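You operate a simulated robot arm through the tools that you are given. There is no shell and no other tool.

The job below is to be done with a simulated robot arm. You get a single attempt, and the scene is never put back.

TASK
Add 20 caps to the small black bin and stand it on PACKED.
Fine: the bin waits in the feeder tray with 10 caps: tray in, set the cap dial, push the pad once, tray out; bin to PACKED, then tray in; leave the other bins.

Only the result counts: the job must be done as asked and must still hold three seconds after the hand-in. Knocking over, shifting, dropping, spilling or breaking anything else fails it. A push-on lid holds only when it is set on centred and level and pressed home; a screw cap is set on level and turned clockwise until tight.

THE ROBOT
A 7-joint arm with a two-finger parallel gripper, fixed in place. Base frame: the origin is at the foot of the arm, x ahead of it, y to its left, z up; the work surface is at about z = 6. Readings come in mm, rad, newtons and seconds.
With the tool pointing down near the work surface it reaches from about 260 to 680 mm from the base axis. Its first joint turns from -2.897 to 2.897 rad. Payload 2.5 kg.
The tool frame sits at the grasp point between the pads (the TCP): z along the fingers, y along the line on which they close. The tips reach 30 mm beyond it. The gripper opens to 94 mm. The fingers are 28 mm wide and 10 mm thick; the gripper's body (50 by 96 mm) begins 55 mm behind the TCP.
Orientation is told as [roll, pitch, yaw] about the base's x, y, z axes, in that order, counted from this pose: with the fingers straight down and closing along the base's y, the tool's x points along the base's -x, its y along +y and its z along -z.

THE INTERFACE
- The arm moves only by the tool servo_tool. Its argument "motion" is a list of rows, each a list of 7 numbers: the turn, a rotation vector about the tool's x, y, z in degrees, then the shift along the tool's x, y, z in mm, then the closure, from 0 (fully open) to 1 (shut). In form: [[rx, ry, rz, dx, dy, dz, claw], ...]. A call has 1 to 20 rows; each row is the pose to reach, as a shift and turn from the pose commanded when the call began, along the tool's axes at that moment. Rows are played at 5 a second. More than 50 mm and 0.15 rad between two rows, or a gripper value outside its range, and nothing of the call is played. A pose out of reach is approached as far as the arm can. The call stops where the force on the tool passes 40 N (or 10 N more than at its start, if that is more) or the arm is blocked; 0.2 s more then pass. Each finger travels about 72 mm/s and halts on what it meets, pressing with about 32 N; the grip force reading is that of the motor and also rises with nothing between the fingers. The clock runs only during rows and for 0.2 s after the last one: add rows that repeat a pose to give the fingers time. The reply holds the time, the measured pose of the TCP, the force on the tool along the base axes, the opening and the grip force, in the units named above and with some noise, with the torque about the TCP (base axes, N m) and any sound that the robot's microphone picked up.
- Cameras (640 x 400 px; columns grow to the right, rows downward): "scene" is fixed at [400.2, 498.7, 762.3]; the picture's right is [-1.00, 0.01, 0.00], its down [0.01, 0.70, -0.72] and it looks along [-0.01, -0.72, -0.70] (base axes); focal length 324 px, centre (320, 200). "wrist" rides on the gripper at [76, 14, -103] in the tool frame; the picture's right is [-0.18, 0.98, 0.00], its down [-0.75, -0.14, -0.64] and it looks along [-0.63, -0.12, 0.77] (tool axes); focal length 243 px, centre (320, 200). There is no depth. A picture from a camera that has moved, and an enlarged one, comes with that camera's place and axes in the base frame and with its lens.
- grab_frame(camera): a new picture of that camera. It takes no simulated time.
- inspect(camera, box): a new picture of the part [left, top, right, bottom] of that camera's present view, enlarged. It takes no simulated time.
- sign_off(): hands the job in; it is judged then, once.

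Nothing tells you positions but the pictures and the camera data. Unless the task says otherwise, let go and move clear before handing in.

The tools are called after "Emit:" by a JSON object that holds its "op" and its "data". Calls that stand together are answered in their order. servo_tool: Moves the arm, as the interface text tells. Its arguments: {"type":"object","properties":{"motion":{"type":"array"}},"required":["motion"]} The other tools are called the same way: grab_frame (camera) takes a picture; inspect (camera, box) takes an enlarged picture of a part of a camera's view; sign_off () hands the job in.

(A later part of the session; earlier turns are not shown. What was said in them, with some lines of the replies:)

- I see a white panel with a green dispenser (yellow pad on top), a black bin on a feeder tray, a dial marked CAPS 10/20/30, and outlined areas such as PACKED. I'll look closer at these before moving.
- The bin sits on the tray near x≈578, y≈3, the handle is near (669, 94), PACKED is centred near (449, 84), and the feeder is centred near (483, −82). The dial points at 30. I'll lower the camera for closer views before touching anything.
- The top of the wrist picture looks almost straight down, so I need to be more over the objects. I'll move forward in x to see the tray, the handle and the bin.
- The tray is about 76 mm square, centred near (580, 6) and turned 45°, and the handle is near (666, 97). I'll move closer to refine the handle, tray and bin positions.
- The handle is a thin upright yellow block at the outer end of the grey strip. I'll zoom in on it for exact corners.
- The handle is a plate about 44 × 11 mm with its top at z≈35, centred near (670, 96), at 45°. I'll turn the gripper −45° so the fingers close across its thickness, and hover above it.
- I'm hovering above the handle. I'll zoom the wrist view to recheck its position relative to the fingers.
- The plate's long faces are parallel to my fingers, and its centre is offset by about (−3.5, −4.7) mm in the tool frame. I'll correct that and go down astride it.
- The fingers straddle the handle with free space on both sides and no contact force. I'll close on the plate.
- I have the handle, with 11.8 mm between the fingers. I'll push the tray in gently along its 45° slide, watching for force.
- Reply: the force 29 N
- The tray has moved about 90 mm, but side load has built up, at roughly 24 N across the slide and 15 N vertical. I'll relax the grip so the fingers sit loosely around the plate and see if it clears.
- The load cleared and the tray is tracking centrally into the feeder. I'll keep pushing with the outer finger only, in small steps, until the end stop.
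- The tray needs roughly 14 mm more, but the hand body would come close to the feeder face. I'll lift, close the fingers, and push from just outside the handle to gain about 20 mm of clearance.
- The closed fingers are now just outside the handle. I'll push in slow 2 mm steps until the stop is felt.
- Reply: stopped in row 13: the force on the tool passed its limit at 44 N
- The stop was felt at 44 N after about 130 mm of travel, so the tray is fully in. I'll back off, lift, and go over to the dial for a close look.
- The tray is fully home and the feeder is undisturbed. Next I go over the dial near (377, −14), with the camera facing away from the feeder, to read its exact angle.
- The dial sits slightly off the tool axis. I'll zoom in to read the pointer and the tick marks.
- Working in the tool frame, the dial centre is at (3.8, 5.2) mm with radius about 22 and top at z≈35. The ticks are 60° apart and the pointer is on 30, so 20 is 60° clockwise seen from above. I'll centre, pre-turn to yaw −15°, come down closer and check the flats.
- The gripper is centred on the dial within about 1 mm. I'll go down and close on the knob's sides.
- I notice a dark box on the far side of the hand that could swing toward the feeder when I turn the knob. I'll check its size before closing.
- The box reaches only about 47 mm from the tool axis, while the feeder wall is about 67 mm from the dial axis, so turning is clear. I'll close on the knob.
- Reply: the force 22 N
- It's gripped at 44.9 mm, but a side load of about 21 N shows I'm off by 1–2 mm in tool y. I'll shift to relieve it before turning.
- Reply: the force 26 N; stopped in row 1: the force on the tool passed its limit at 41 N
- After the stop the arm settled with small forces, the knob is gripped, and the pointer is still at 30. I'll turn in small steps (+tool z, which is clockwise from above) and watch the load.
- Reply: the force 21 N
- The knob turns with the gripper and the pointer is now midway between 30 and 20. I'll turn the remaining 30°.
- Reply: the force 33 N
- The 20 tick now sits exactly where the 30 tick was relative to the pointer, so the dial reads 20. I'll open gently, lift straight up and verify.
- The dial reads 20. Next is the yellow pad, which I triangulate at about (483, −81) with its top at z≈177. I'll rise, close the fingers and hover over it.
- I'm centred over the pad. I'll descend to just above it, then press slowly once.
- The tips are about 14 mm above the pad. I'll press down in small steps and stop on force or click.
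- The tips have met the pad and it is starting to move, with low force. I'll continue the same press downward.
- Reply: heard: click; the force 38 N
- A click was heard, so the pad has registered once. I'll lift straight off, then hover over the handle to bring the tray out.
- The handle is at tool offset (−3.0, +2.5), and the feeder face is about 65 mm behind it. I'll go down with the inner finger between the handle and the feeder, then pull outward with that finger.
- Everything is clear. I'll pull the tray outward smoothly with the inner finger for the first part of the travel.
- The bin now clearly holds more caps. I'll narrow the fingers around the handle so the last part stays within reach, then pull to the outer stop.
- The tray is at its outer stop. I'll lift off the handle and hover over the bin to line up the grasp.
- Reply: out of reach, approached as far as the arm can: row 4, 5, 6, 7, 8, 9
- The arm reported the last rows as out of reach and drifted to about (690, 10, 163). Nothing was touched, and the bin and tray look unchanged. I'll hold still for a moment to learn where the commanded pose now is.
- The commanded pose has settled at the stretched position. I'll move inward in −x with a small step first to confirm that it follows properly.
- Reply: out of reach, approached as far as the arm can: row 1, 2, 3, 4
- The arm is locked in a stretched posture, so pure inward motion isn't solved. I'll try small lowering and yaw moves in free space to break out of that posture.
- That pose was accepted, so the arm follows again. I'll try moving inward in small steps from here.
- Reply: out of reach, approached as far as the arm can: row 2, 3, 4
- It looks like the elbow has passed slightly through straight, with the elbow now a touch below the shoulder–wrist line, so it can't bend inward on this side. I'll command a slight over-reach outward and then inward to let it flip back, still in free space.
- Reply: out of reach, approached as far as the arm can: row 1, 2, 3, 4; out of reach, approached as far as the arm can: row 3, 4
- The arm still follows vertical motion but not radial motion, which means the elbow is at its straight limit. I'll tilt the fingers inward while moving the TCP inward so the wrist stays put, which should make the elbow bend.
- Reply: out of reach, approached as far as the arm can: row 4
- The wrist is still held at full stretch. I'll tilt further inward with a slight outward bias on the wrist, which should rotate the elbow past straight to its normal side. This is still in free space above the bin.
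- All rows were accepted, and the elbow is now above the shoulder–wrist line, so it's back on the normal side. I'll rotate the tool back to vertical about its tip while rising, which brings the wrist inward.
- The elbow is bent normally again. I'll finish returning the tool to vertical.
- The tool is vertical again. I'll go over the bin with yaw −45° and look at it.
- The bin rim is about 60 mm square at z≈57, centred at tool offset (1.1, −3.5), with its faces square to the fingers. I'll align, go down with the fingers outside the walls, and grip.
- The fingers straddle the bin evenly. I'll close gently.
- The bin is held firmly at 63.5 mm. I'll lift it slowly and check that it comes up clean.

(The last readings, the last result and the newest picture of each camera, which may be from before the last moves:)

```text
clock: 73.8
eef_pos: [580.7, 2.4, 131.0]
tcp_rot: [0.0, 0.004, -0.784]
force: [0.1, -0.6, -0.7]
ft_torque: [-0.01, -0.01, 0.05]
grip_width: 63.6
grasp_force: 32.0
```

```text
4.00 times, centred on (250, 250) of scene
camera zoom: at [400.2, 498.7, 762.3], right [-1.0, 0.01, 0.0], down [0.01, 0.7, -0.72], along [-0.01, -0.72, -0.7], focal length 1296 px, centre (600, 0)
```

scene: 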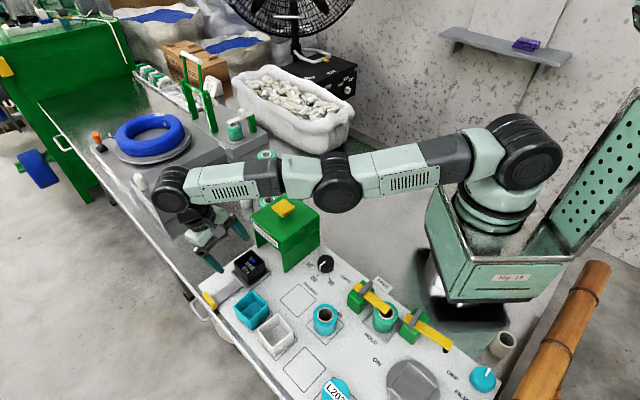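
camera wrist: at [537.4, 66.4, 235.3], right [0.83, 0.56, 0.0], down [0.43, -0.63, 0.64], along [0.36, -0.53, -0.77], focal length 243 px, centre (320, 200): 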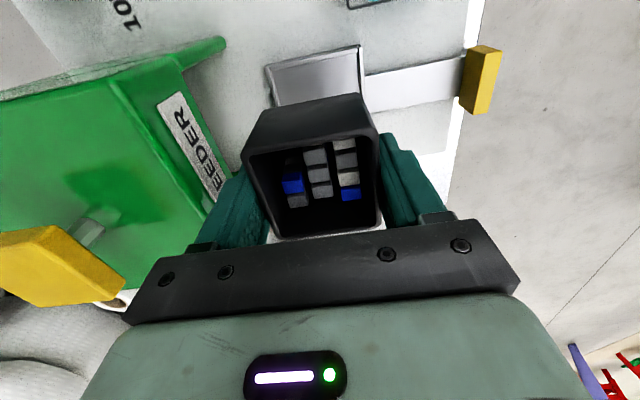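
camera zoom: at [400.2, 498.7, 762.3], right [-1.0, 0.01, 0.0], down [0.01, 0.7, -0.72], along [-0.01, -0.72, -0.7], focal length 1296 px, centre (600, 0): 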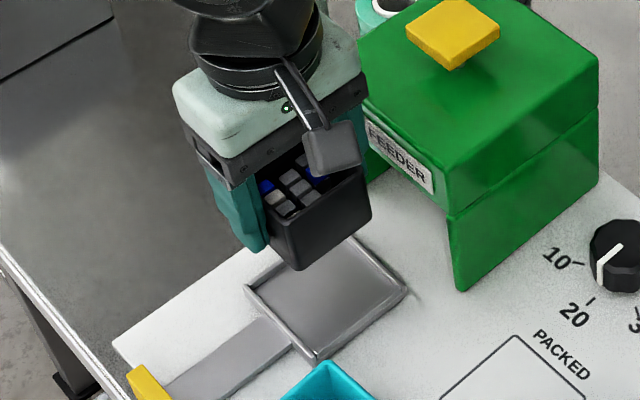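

The bin is up and level, and the tray stayed put. I'll carry it sideways toward PACKED, staying clear of the feeder, and stop short so I can see the PACKED outline.

Emit:
{"op": "servo_tool", "data": {"motion": [[0, 0, 0, 4, 0, 0, 0.7], [0, 0, 0, 12, -0.5, 0, 0.7], [0, 0, 0, 24, -1, 0, 0.7], [0, 0, 0, 38, -2, 0, 0.7], [0, 0, 0, 52, -3, 0, 0.7], [0, 0, 0, 66, -4, 0, 0.7], [0, 0, 0, 80, -6, 0, 0.7], [0, 0, 0, 92, -7, 0, 0.7], [0, 0, 0, 100, -8, 0, 0.7], [0, 0, 0, 104, -8, 0, 0.7], [0, 0, 0, 104, -8, 0, 0.7]]}}

Emit:
{"op": "grab_frame", "data": {"camera": "wrist"}}

Emit:
{"op": "inspect", "data": {"camera": "wrist", "box": [180, 0, 380, 125]}}

Emit:
{"op": "grab_frame", "data": {"camera": "scene"}}

```text
clock: 76.2
eef_pos: [501.8, 71.3, 133.3]
tcp_rot: [0.001, 0.002, -0.784]
force: [0.0, 0.3, -0.6]
ft_torque: [0.02, 0.0, 0.01]
grip_width: 63.5
grasp_force: 32.2
```

```text
taken
camera wrist: at [457.3, 135.1, 235.5], right [0.83, 0.56, 0.0], down [0.43, -0.63, 0.64], along [0.36, -0.53, -0.77], focal length 243 px, centre (320, 200)
```

wrist: 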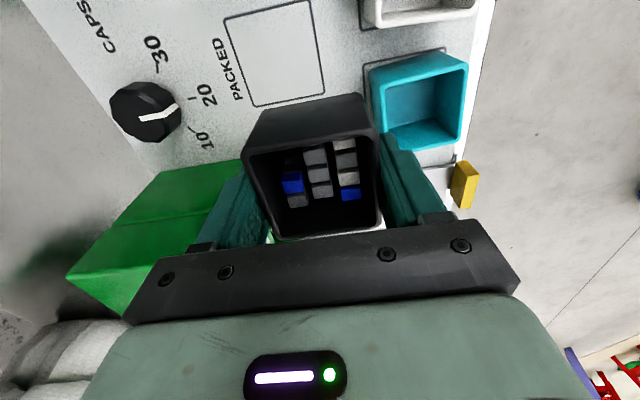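

```text
3.20 times, centred on (280, 62) of wrist
camera zoom: at [457.3, 135.1, 235.5], right [0.83, 0.56, 0.0], down [0.43, -0.63, 0.64], along [0.36, -0.53, -0.77], focal length 776 px, centre (448, 640)
```

zoom: 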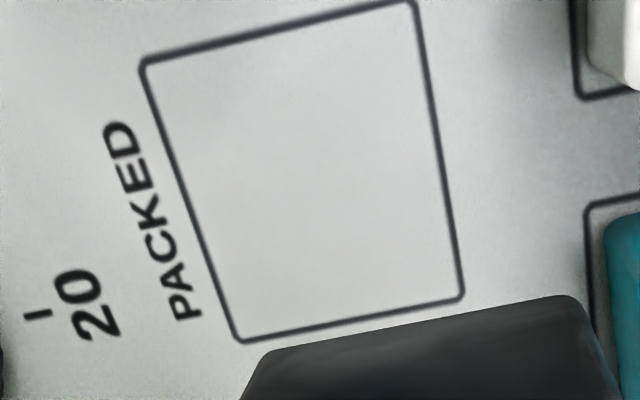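

```text
taken
```

scene: 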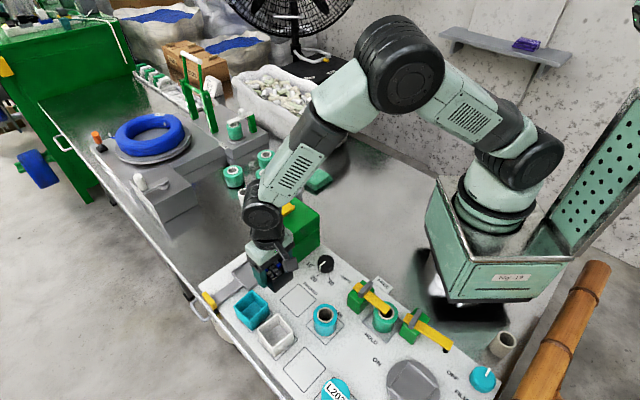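

The PACKED square reads cleanly, 65.7 mm wide, aligned with the tool, and centred at tool offset (43.1, −26.9). The bin is centred on the grip. I'll move over it and lower partway.

Emit:
{"op": "servo_tool", "data": {"motion": [[0, 0, 0, 8, -5, 0, 0.7], [0, 0, 0, 20, -12.5, 0, 0.7], [0, 0, 0, 33, -20.5, 0, 0.7], [0, 0, 0, 40, -25, 0, 0.7], [0, 0, 0, 43, -26.7, 0, 0.7], [0, 0, 0, 43, -26.7, 12, 0.7], [0, 0, 0, 43, -26.7, 26, 0.7], [0, 0, 0, 43, -26.7, 40, 0.7], [0, 0, 0, 43, -26.7, 52, 0.7], [0, 0, 0, 43, -26.7, 62, 0.7], [0, 0, 0, 43, -26.7, 68, 0.7], [0, 0, 0, 43, -26.7, 68, 0.7]]}}

Emit:
{"op": "grab_frame", "data": {"camera": "wrist"}}

Emit:
{"op": "inspect", "data": {"camera": "scene", "box": [240, 240, 368, 320]}}

```text
clock: 78.8
eef_pos: [451.5, 83.7, 66.7]
tcp_rot: [0.0, 0.004, -0.785]
force: [0.6, 0.1, -1.2]
ft_torque: [-0.02, 0.0, -0.02]
grip_width: 63.5
grasp_force: 32.1
```

```text
taken
camera wrist: at [408.2, 146.9, 169.5], right [0.83, 0.56, 0.0], down [0.43, -0.64, 0.64], along [0.36, -0.53, -0.77], focal length 243 px, centre (320, 200)
```

wrist: 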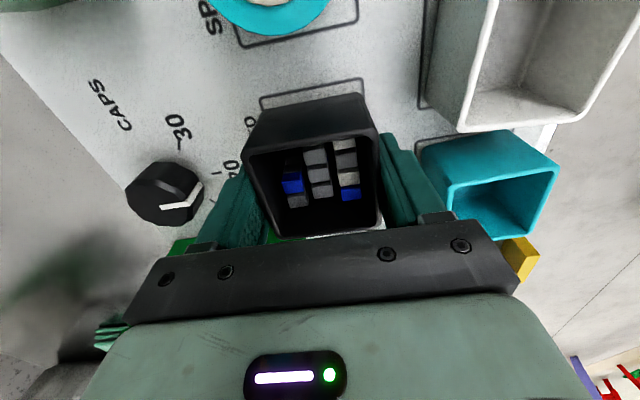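

```text
5.00 times, centred on (304, 280) of scene
camera zoom: at [400.2, 498.7, 762.3], right [-1.0, 0.01, 0.0], down [0.01, 0.7, -0.72], along [-0.01, -0.72, -0.7], focal length 1620 px, centre (400, -200)
```

zoom: 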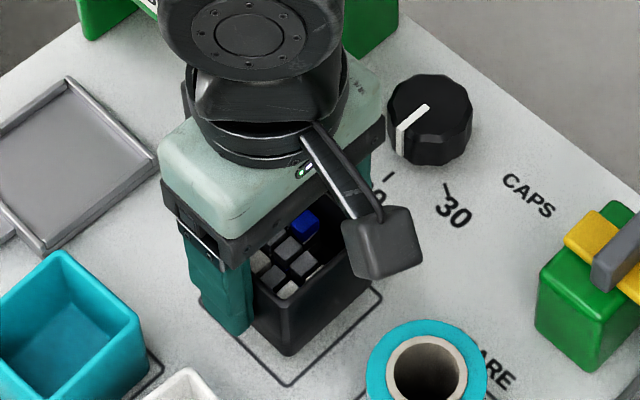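

The outline is centred under the bin within about 1 mm. I'll lower gently until I feel light contact.

Emit:
{"op": "servo_tool", "data": {"motion": [[0, 0, 0, 0.5, 0.3, 4, 0.7], [0, 0, 0, 0.5, 0.3, 8, 0.7], [0, 0, 0, 0.5, 0.3, 11, 0.7], [0, 0, 0, 0.5, 0.3, 13, 0.7], [0, 0, 0, 0.5, 0.3, 14, 0.7], [0, 0, 0, 0.5, 0.3, 14, 0.7]]}}

Emit:
{"op": "inspect", "data": {"camera": "scene", "box": [240, 250, 336, 310]}}

```text
clock: 80.2
eef_pos: [451.6, 83.9, 52.1]
tcp_rot: [0.002, 0.002, -0.786]
force: [-0.5, 0.8, -1.2]
ft_torque: [-0.01, -0.01, 0.0]
grip_width: 63.3
grasp_force: 32.2
```

```text
6.67 times, centred on (288, 280) of scene
camera zoom: at [400.2, 498.7, 762.3], right [-1.0, 0.01, 0.0], down [0.01, 0.7, -0.72], along [-0.01, -0.72, -0.7], focal length 2160 px, centre (533, -333)
```

zoom: 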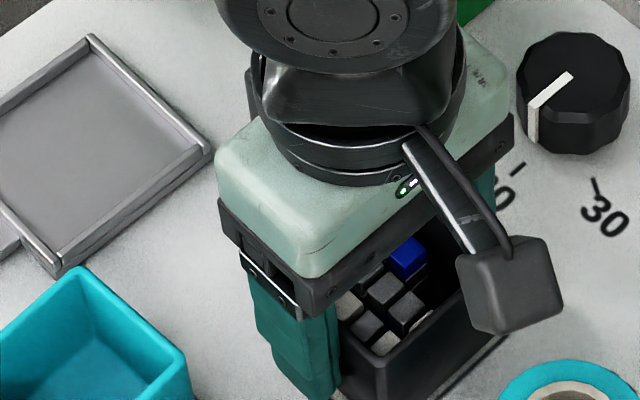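

Emit:
{"op": "servo_tool", "data": {"motion": [[0, 0, 0, 0, 0, 1, 0.7], [0, 0, 0, 0, 0, 2, 0.7], [0, 0, 0, 0, 0, 2, 0.7]]}}

Emit:
{"op": "inspect", "data": {"camera": "scene", "box": [260, 270, 340, 330]}}

```text
clock: 81.0
eef_pos: [452.1, 83.3, 49.2]
tcp_rot: [-0.001, 0.004, -0.787]
force: [-0.2, -1.1, -1.8]
ft_torque: [0.01, -0.04, 0.01]
grip_width: 63.6
grasp_force: 32.6
```

```text
6.67 times, centred on (300, 300) of scene
camera zoom: at [400.2, 498.7, 762.3], right [-1.0, 0.01, 0.0], down [0.01, 0.7, -0.72], along [-0.01, -0.72, -0.7], focal length 2160 px, centre (453, -467)
```

zoom: 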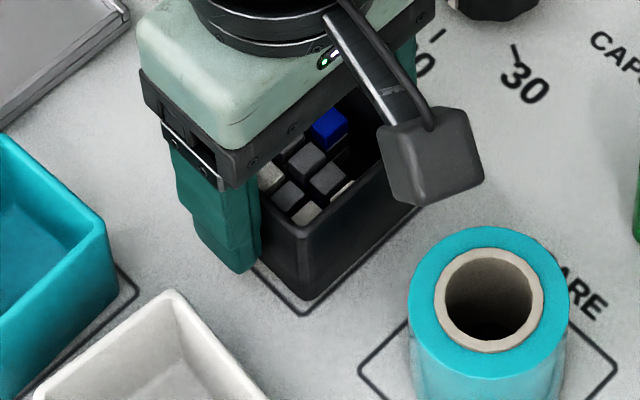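

I'm still just above the surface, as the force shows only the hanging weight. I'll continue 1 mm at a time.

Emit:
{"op": "servo_tool", "data": {"motion": [[0, 0, 0, 0, 0, 0.7, 0.7], [0, 0, 0, 0, 0, 1.4, 0.7], [0, 0, 0, 0, 0, 1.4, 0.7]]}}

```text
clock: 81.8
eef_pos: [451.1, 84.9, 47.6]
tcp_rot: [0.001, 0.003, -0.785]
force: [-0.2, 0.4, -0.2]
ft_torque: [0.0, 0.01, 0.04]
grip_width: 63.6
grasp_force: 32.2
```

Emit:
{"op": "servo_tool", "data": {"motion": [[0, 0, 0, 0, 0, 0.7, 0.7], [0, 0, 0, 0, 0, 1.2, 0.7], [0, 0, 0, 0, 0, 1.2, 0.7]]}}

Emit:
{"op": "inspect", "data": {"camera": "scene", "box": [270, 280, 334, 320]}}

```text
clock: 82.6
eef_pos: [451.4, 83.6, 46.8]
tcp_rot: [-0.002, 0.004, -0.785]
force: [0.2, -0.8, -0.1]
ft_torque: [0.0, 0.02, 0.0]
grip_width: 63.5
grasp_force: 31.8
```

```text
10.00 times, centred on (302, 300) of scene
camera zoom: at [400.2, 498.7, 762.3], right [-1.0, 0.01, 0.0], down [0.01, 0.7, -0.72], along [-0.01, -0.72, -0.7], focal length 3240 px, centre (500, -800)
```

zoom: 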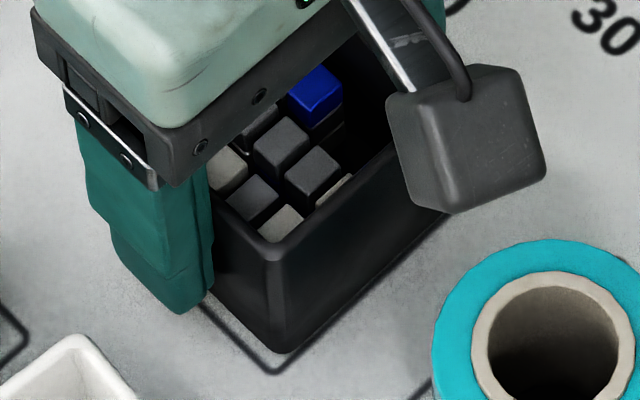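

Emit:
{"op": "servo_tool", "data": {"motion": [[0, 0, 0, 0, 0, 0.6, 0.7], [0, 0, 0, 0, 0, 1.2, 0.7], [0, 0, 0, 0, 0, 1.2, 0.7]]}}

```text
clock: 83.4
eef_pos: [451.7, 83.7, 45.5]
tcp_rot: [0.003, 0.002, -0.787]
force: [0.7, -0.5, 2.7]
ft_torque: [-0.03, 0.07, -0.04]
grip_width: 63.4
grasp_force: 32.2
```

Emit:
{"op": "servo_tool", "data": {"motion": [[0, 0, 0, 0, 0, 0.3, 0.7], [0, 0, 0, 0, 0, 0.3, 0.7]]}}

```text
clock: 84.0
eef_pos: [452.6, 83.8, 45.7]
tcp_rot: [-0.001, 0.005, -0.784]
force: [-5.4, 0.6, 14.7]
ft_torque: [-0.02, 0.19, -0.01]
grip_width: 63.5
grasp_force: 31.6
```

Contact is confirmed at about 15 N upward, so the bin is on the surface. I'll open slowly.

Emit:
{"op": "servo_tool", "data": {"motion": [[0, 0, 0, 0, 0, 0, 0.33], [0, 0, 0, 0, 0, 0, 0.3], [0, 0, 0, 0, 0, 0, 0.25], [0, 0, 0, 0, 0, 0, 0.2], [0, 0, 0, 0, 0, 0, 0.17], [0, 0, 0, 0, 0, 0, 0.17]]}}

Emit:
{"op": "grab_frame", "data": {"camera": "wrist"}}

Emit:
{"op": "inspect", "data": {"camera": "scene", "box": [260, 260, 340, 320]}}

```text
clock: 85.4
eef_pos: [451.0, 83.3, 45.4]
tcp_rot: [0.003, 0.004, -0.783]
force: [0.1, 0.4, -0.2]
ft_torque: [0.0, 0.02, 0.01]
grip_width: 77.9
grasp_force: 0.1
```

```text
taken
camera wrist: at [408.6, 147.3, 148.0], right [0.83, 0.56, 0.0], down [0.43, -0.63, 0.64], along [0.36, -0.53, -0.77], focal length 243 px, centre (320, 200)
```

wrist: 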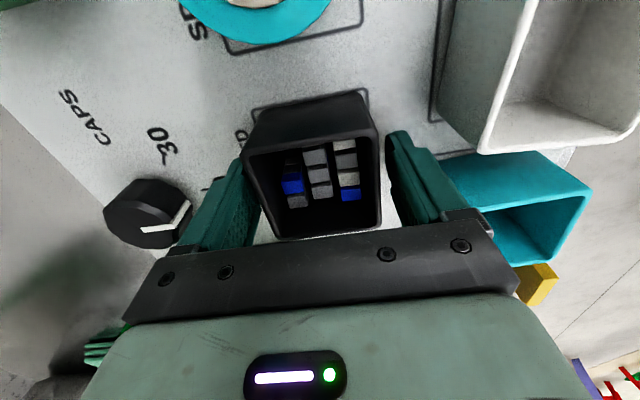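

```text
6.67 times, centred on (300, 290) of scene
camera zoom: at [400.2, 498.7, 762.3], right [-1.0, 0.01, 0.0], down [0.01, 0.7, -0.72], along [-0.01, -0.72, -0.7], focal length 2160 px, centre (453, -400)
```

zoom: 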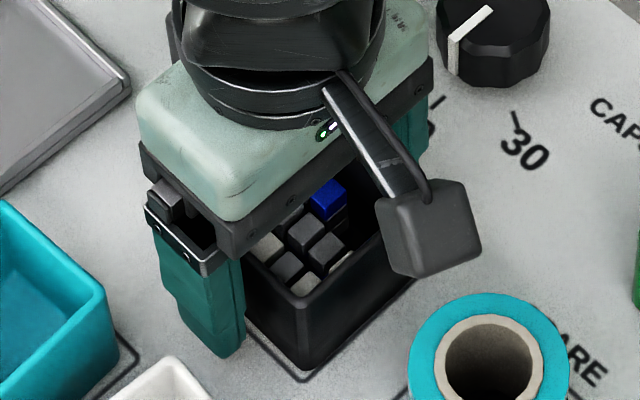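

The bin stands on its own inside the outline. I'll lift straight up clear of it.

Emit:
{"op": "servo_tool", "data": {"motion": [[0, 0, 0, 0, 0, -5, 0.12], [0, 0, 0, 0, 0, -15, 0.12], [0, 0, 0, 0, 0, -30, 0.12], [0, 0, 0, 0, 0, -55, 0.12], [0, 0, 0, 0, 0, -90, 0.12], [0, 0, 0, 0, 0, -125, 0.12], [0, 0, 0, 0, 0, -125, 0.12]]}}

Emit:
{"op": "grab_frame", "data": {"camera": "wrist"}}

Emit:
{"op": "inspect", "data": {"camera": "wrist", "box": [240, 40, 400, 140]}}

Emit:
{"op": "inspect", "data": {"camera": "scene", "box": [200, 240, 360, 340]}}

```text
clock: 87.0
eef_pos: [452.4, 82.2, 170.1]
tcp_rot: [-0.001, 0.004, -0.786]
force: [0.0, -0.1, -0.5]
ft_torque: [0.01, 0.01, 0.0]
grip_width: 82.9
grasp_force: 0.1
```

```text
taken
camera wrist: at [409.7, 145.2, 272.7], right [0.83, 0.56, 0.0], down [0.43, -0.63, 0.64], along [0.36, -0.53, -0.77], focal length 243 px, centre (320, 200)
```

wrist: 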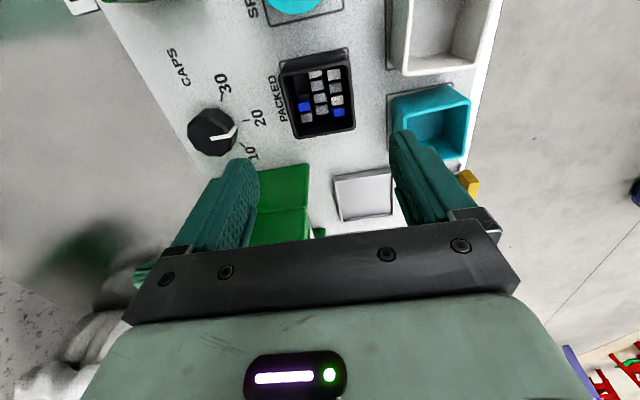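

```text
4.00 times, centred on (320, 90) of wrist
camera zoom: at [409.7, 145.2, 272.7], right [0.83, 0.56, 0.0], down [0.43, -0.63, 0.64], along [0.36, -0.53, -0.77], focal length 970 px, centre (320, 640)
```

zoom: 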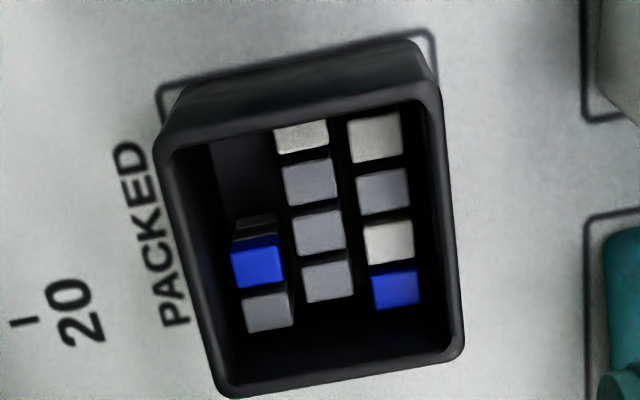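

```text
4.00 times, centred on (280, 290) of scene
camera zoom: at [400.2, 498.7, 762.3], right [-1.0, 0.01, 0.0], down [0.01, 0.7, -0.72], along [-0.01, -0.72, -0.7], focal length 1296 px, centre (480, -160)
```

zoom: 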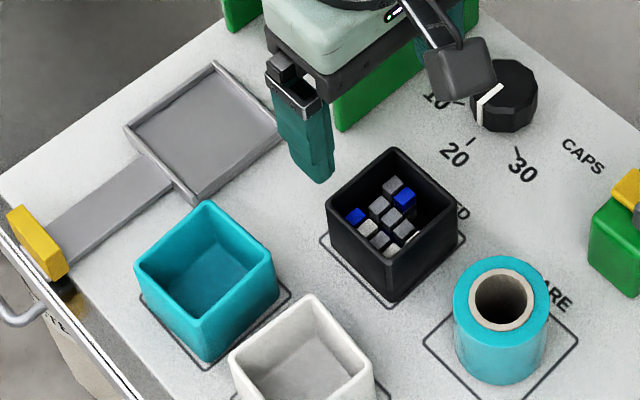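

The bin stands square inside PACKED with its caps, and nothing else moved. Now I return to the handle to push the empty tray in. I'll aim at a spot slightly inboard to keep the arm off full stretch, and look from above first.

Emit:
{"op": "servo_tool", "data": {"motion": [[0, 0, 0, -23, 26, -10, 0.2], [0, 0, 0, -46, 52, -10, 0.4], [0, 0, 0, -69, 78, -10, 0.6], [0, 0, 0, -92, 104, -10, 0.68], [0, 0, 0, -115, 130, -5, 0.68], [0, 0, 0, -130, 147, 0, 0.68], [0, 0, 0, -138, 155.8, 10, 0.68], [0, 0, 0, -138, 155.8, 20, 0.68], [0, 0, 0, -138, 155.8, 20, 0.68]]}}

Emit:
{"op": "grab_frame", "data": {"camera": "wrist"}}

Emit:
{"op": "inspect", "data": {"camera": "wrist", "box": [240, 60, 400, 160]}}

Emit:
{"op": "grab_frame", "data": {"camera": "scene"}}

```text
clock: 89.0
eef_pos: [660.1, 96.1, 150.6]
tcp_rot: [0.001, 0.003, -0.786]
force: [0.5, -0.1, 0.4]
ft_torque: [-0.01, 0.01, -0.01]
grip_width: 29.8
grasp_force: 0.1
```

```text
taken
camera wrist: at [616.6, 159.8, 253.7], right [0.83, 0.56, 0.0], down [0.43, -0.64, 0.64], along [0.36, -0.53, -0.77], focal length 243 px, centre (320, 200)
```

wrist: 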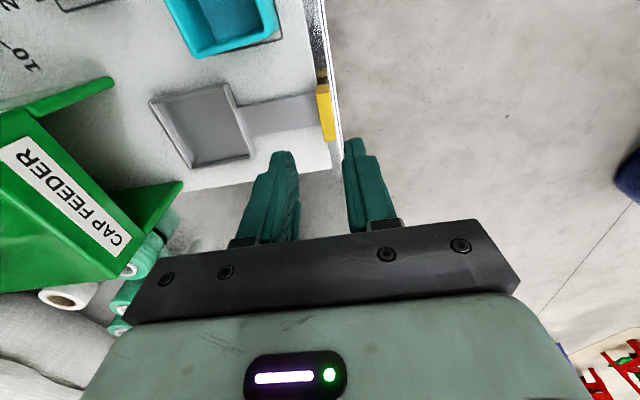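

```text
4.00 times, centred on (320, 110) of wrist
camera zoom: at [616.6, 159.8, 253.7], right [0.83, 0.56, 0.0], down [0.43, -0.64, 0.64], along [0.36, -0.53, -0.77], focal length 970 px, centre (320, 560)
```

zoom: 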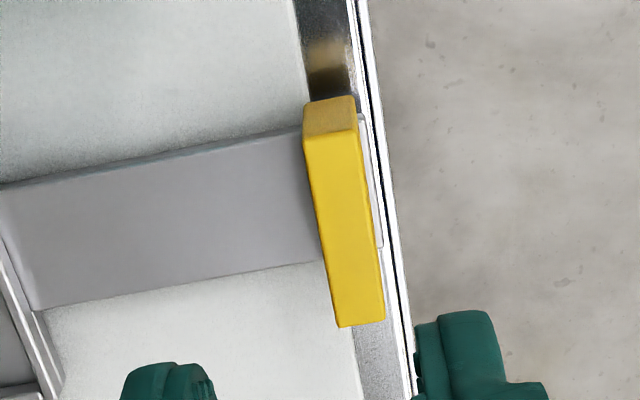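

```text
taken
```

scene: 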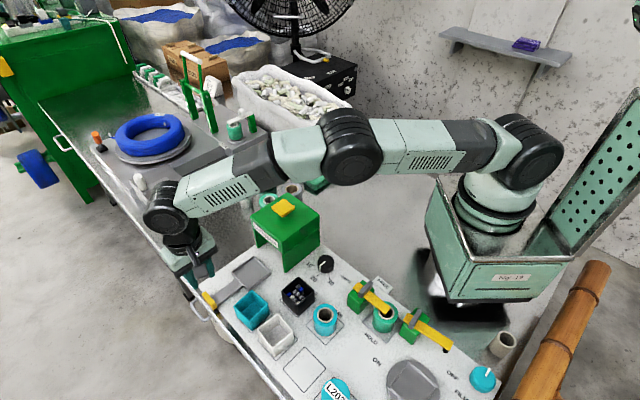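

The handle is at tool offset (−7.6, +4.8), and the arm has comfortable bend here. I'll go down around it and push with the outer finger.

Emit:
{"op": "servo_tool", "data": {"motion": [[0, 0, 0, 0, -0.8, 20, 0.68], [0, 0, 0, 0, -0.8, 40, 0.68], [0, 0, 0, 0, -0.8, 60, 0.68], [0, 0, 0, 0, -0.8, 76, 0.68], [0, 0, 0, 0, -0.8, 88, 0.68], [0, 0, 0, 0, -0.8, 97, 0.68], [0, 0, 0, 0, -0.8, 97, 0.68]]}}

Emit:
{"op": "inspect", "data": {"camera": "wrist", "box": [200, 80, 440, 230]}}

```text
clock: 90.6
eef_pos: [658.8, 95.7, 52.2]
tcp_rot: [0.002, 0.003, -0.787]
force: [-0.3, -0.2, 0.6]
ft_torque: [0.0, -0.03, 0.03]
grip_width: 30.1
grasp_force: 0.0
```

```text
2.67 times, centred on (320, 155) of wrist
camera zoom: at [615.3, 158.7, 155.5], right [0.83, 0.56, 0.0], down [0.43, -0.64, 0.64], along [0.36, -0.53, -0.77], focal length 647 px, centre (320, 320)
```

zoom: 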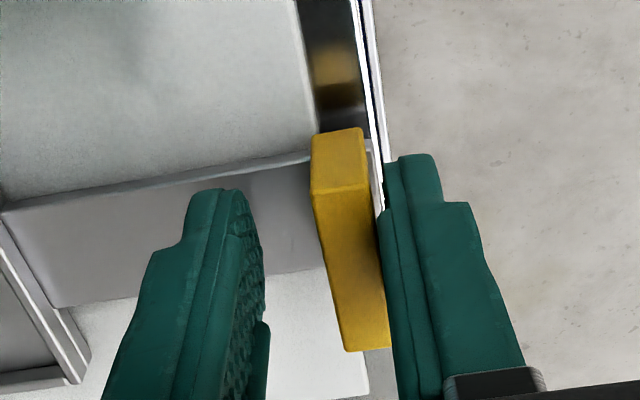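

The outer finger is just outside the plate with no contact. I'll push inward in small steps.

Emit:
{"op": "servo_tool", "data": {"motion": [[0, 0, 0, 0, -2, 0, 0.68], [0, 0, 0, 0, -4, 0, 0.68], [0, 0, 0, 0, -6, 0, 0.68], [0, 0, 0, 0, -9, 0, 0.68], [0, 0, 0, 0, -13, 0, 0.68], [0, 0, 0, 0, -18, 0, 0.68], [0, 0, 0, 0, -23, 0, 0.68], [0, 0, 0, 0, -28, 0, 0.68], [0, 0, 0, 0, -33, 0, 0.68], [0, 0, 0, 0, -38, 0, 0.68], [0, 0, 0, 0, -43, 0, 0.68], [0, 0, 0, 0, -48, 0, 0.68], [0, 0, 0, 0, -53, 0, 0.68], [0, 0, 0, 0, -58, 0, 0.68], [0, 0, 0, 0, -63, 0, 0.68], [0, 0, 0, 0, -68, 0, 0.68], [0, 0, 0, 0, -73, 0, 0.68], [0, 0, 0, 0, -78, 0, 0.68], [0, 0, 0, 0, -80, 0, 0.68], [0, 0, 0, 0, -80, 0, 0.68]]}}

Emit:
{"op": "grab_frame", "data": {"camera": "wrist"}}

Emit:
{"op": "inspect", "data": {"camera": "scene", "box": [190, 220, 350, 320]}}

```text
clock: 94.8
eef_pos: [602.0, 38.4, 52.4]
tcp_rot: [-0.002, 0.003, -0.787]
force: [0.5, 0.2, 0.1]
ft_torque: [0.0, -0.02, 0.02]
grip_width: 30.0
grasp_force: 0.1
```

```text
taken
camera wrist: at [558.6, 102.3, 155.6], right [0.83, 0.56, 0.0], down [0.43, -0.63, 0.64], along [0.36, -0.53, -0.77], focal length 243 px, centre (320, 200)
```

wrist: 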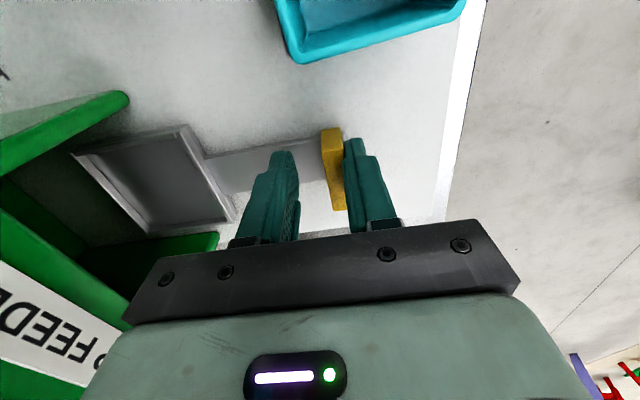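

```text
4.00 times, centred on (270, 270) of scene
camera zoom: at [400.2, 498.7, 762.3], right [-1.0, 0.01, 0.0], down [0.01, 0.7, -0.72], along [-0.01, -0.72, -0.7], focal length 1296 px, centre (520, -80)
```

zoom: 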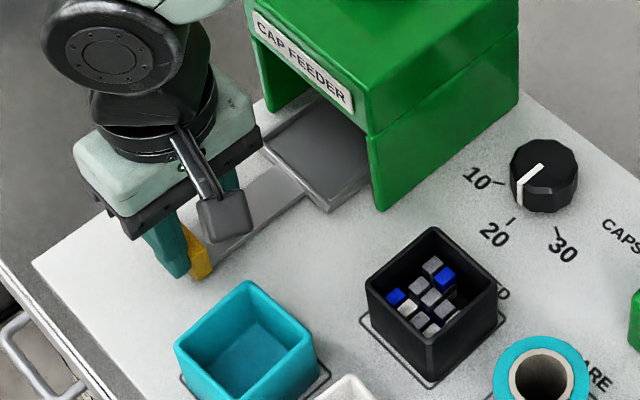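

The tray is more than halfway in. I'll lift, close the fingers, and drop behind the handle to push the rest with good clearance from the feeder.

Emit:
{"op": "servo_tool", "data": {"motion": [[0, 0, 0, 0, 2, 0, 0.65], [0, 0, 0, 0, 2, -20, 0.65], [0, 0, 0, 0, 2, -45, 0.65], [0, 0, 0, -4, 18, -45, 0.85], [0, 0, 0, -7, 34, -45, 1], [0, 0, 0, -7, 34, -45, 1], [0, 0, 0, -7, 34, -22, 1], [0, 0, 0, -7, 34, -6, 1], [0, 0, 0, -7, 34, 2, 1], [0, 0, 0, -7, 34, 2, 1]]}}

Emit:
{"op": "grab_frame", "data": {"camera": "wrist"}}

```text
clock: 97.0
eef_pos: [631.6, 57.6, 51.5]
tcp_rot: [0.002, 0.004, -0.785]
force: [-0.1, 0.2, 0.2]
ft_torque: [-0.05, 0.01, 0.01]
grip_width: 0.0
grasp_force: 31.9
```

```text
taken
camera wrist: at [587.7, 120.4, 155.0], right [0.83, 0.56, 0.0], down [0.43, -0.63, 0.64], along [0.36, -0.53, -0.77], focal length 243 px, centre (320, 200)
```

wrist: 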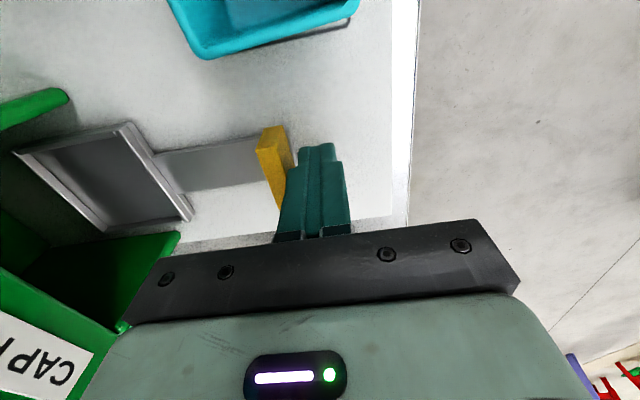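

The closed fingers are behind the handle. I'll push home, slowing near the end until the stop is felt.

Emit:
{"op": "servo_tool", "data": {"motion": [[0, 0, 0, 0, -4, 0, 1], [0, 0, 0, 0, -7, 0, 1], [0, 0, 0, 0, -10, 0, 1], [0, 0, 0, 0, -14, 0, 1], [0, 0, 0, 0, -19, 0, 1], [0, 0, 0, 0, -24, 0, 1], [0, 0, 0, 0, -29, 0, 1], [0, 0, 0, 0, -34, 0, 1], [0, 0, 0, 0, -39, 0, 1], [0, 0, 0, 0, -44, 0, 1], [0, 0, 0, 0, -48, 0, 1], [0, 0, 0, 0, -52, 0, 1], [0, 0, 0, 0, -54, 0, 1], [0, 0, 0, 0, -56, 0, 1], [0, 0, 0, 0, -58, 0, 1], [0, 0, 0, 0, -60, 0, 1], [0, 0, 0, 0, -62, 0, 1], [0, 0, 0, 0, -64, 0, 1], [0, 0, 0, 0, -66, 0, 1]]}}

Emit:
{"op": "grab_frame", "data": {"camera": "wrist"}}

Emit:
{"op": "inspect", "data": {"camera": "scene", "box": [190, 200, 350, 300]}}

```text
clock: 101.0
eef_pos: [585.8, 14.1, 49.8]
tcp_rot: [0.009, -0.002, -0.787]
force: [25.3, 12.8, -16.4]
ft_torque: [0.25, -0.51, 0.03]
grip_width: 0.1
grasp_force: 32.4
```

```text
taken
camera wrist: at [542.0, 77.0, 153.7], right [0.82, 0.57, 0.01], down [0.43, -0.64, 0.64], along [0.37, -0.52, -0.77], focal length 243 px, centre (320, 200)
```

wrist: 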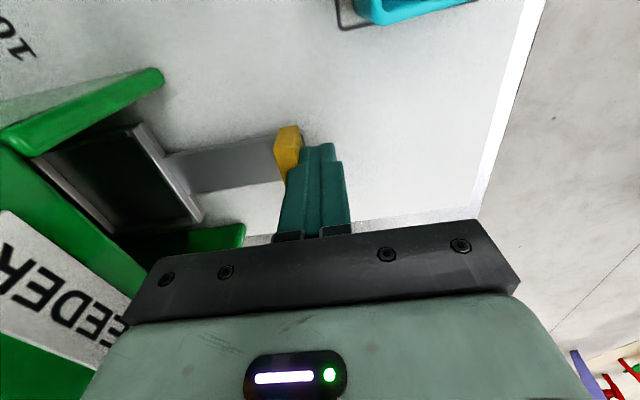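

```text
4.00 times, centred on (270, 250) of scene
camera zoom: at [400.2, 498.7, 762.3], right [-1.0, 0.01, 0.0], down [0.01, 0.7, -0.72], along [-0.01, -0.72, -0.7], focal length 1296 px, centre (520, 0)
```

zoom: 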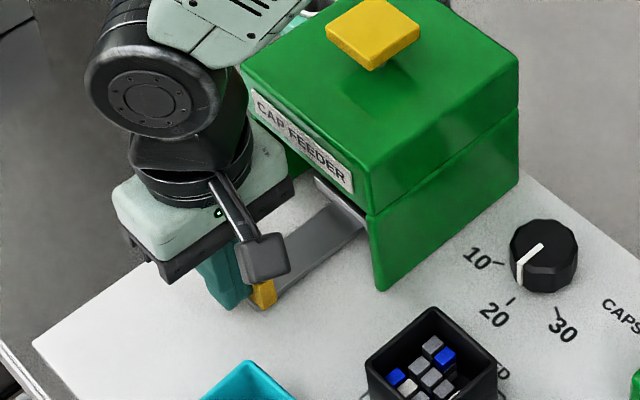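

The tray is against its inner stop, with a 28 N push reaction at the same position as before. I'll back off, lift clear and check everything.

Emit:
{"op": "servo_tool", "data": {"motion": [[0, 0, 0, 0, 4, 0, 1], [0, 0, 0, 0, 10, 0, 1], [0, 0, 0, 0, 14, -20, 1], [0, 0, 0, 0, 14, -60, 1], [0, 0, 0, 0, 14, -105, 1], [0, 0, 0, 0, 14, -150, 1], [0, 0, 0, 0, 14, -190, 1], [0, 0, 0, 0, 14, -190, 1]]}}

Emit:
{"op": "grab_frame", "data": {"camera": "scene"}}

Emit:
{"op": "inspect", "data": {"camera": "scene", "box": [190, 190, 350, 290]}}

Emit:
{"op": "inspect", "data": {"camera": "scene", "box": [220, 270, 380, 370]}}

Emit:
{"op": "grab_frame", "data": {"camera": "wrist"}}

```text
clock: 102.8
eef_pos: [595.3, 20.3, 237.8]
tcp_rot: [0.0, 0.004, -0.784]
force: [1.1, 0.8, -1.0]
ft_torque: [0.02, 0.01, 0.02]
grip_width: 0.0
grasp_force: 32.1
```

```text
taken
```

scene: 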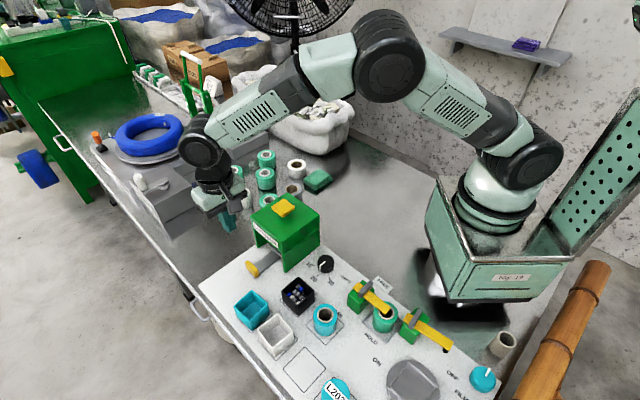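

```text
4.00 times, centred on (270, 240) of scene
camera zoom: at [400.2, 498.7, 762.3], right [-1.0, 0.01, 0.0], down [0.01, 0.7, -0.72], along [-0.01, -0.72, -0.7], focal length 1296 px, centre (520, 40)
```

zoom: 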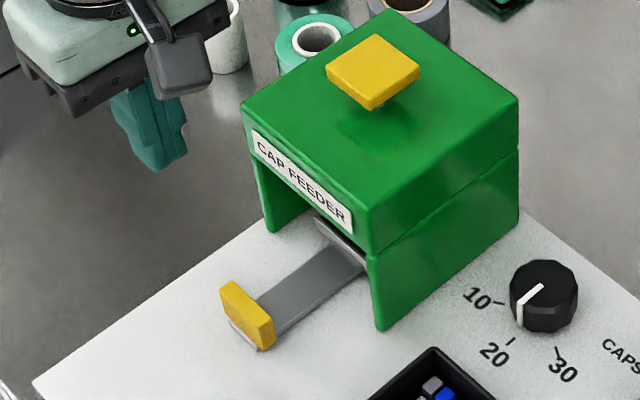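

```text
4.00 times, centred on (300, 320) of scene
camera zoom: at [400.2, 498.7, 762.3], right [-1.0, 0.01, 0.0], down [0.01, 0.7, -0.72], along [-0.01, -0.72, -0.7], focal length 1296 px, centre (400, -280)
```

zoom: 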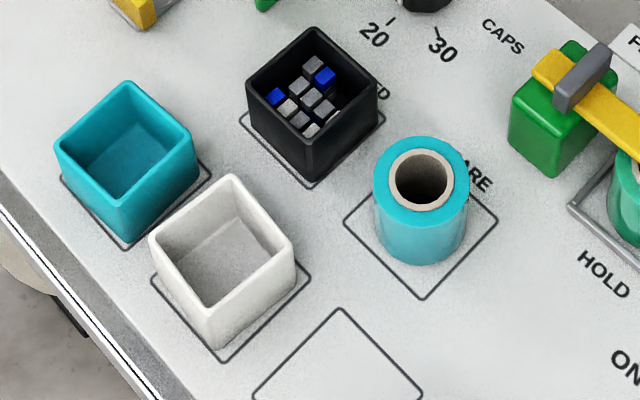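

```text
taken
camera wrist: at [552.5, 83.5, 341.4], right [0.83, 0.56, 0.0], down [0.43, -0.63, 0.64], along [0.36, -0.53, -0.77], focal length 243 px, centre (320, 200)
```

wrist: 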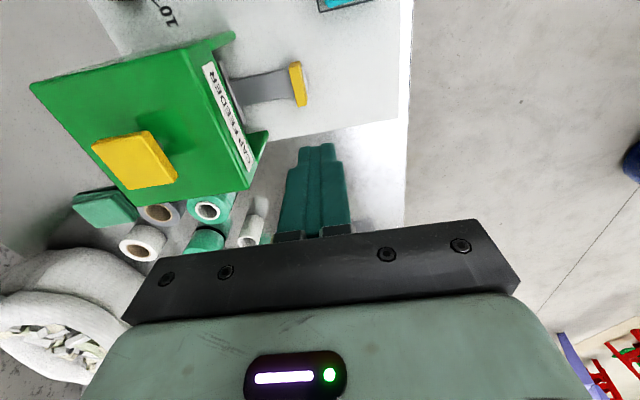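

The tray is in, the dial reads 20, the pad was pressed once, and the black bin stands square on PACKED. The other bins and items haven't moved and the arm is clear, so I'm handing in.

Emit:
{"op": "sign_off", "data": {}}

```text
The job is handed in.
```

The job is handed in: the small black bin stands square inside the PACKED outline with its added caps, and the empty feeder tray is pushed back in to its stop. I don't have the judge's result.

- **Caps:** I turned the dial from 30 to 20 and pressed the pad once, and heard one click. The bin was visibly fuller afterwards, but I couldn't count the caps, so the 20 rests on the dial setting and the single press.
- **Tray:** it went in before the press, came out for the bin, and went back in empty. I felt the inner stop both times I pushed it in.
- **Other items:** the cyan and white bins, the rolls and the feeder look unmoved in the final pictures.
- **Arm stretched out:** after the tray came out, the arm stretched to its limit beside the table and stopped following commands for about 10 seconds. I worked it free in open space and saw no contact with anything.
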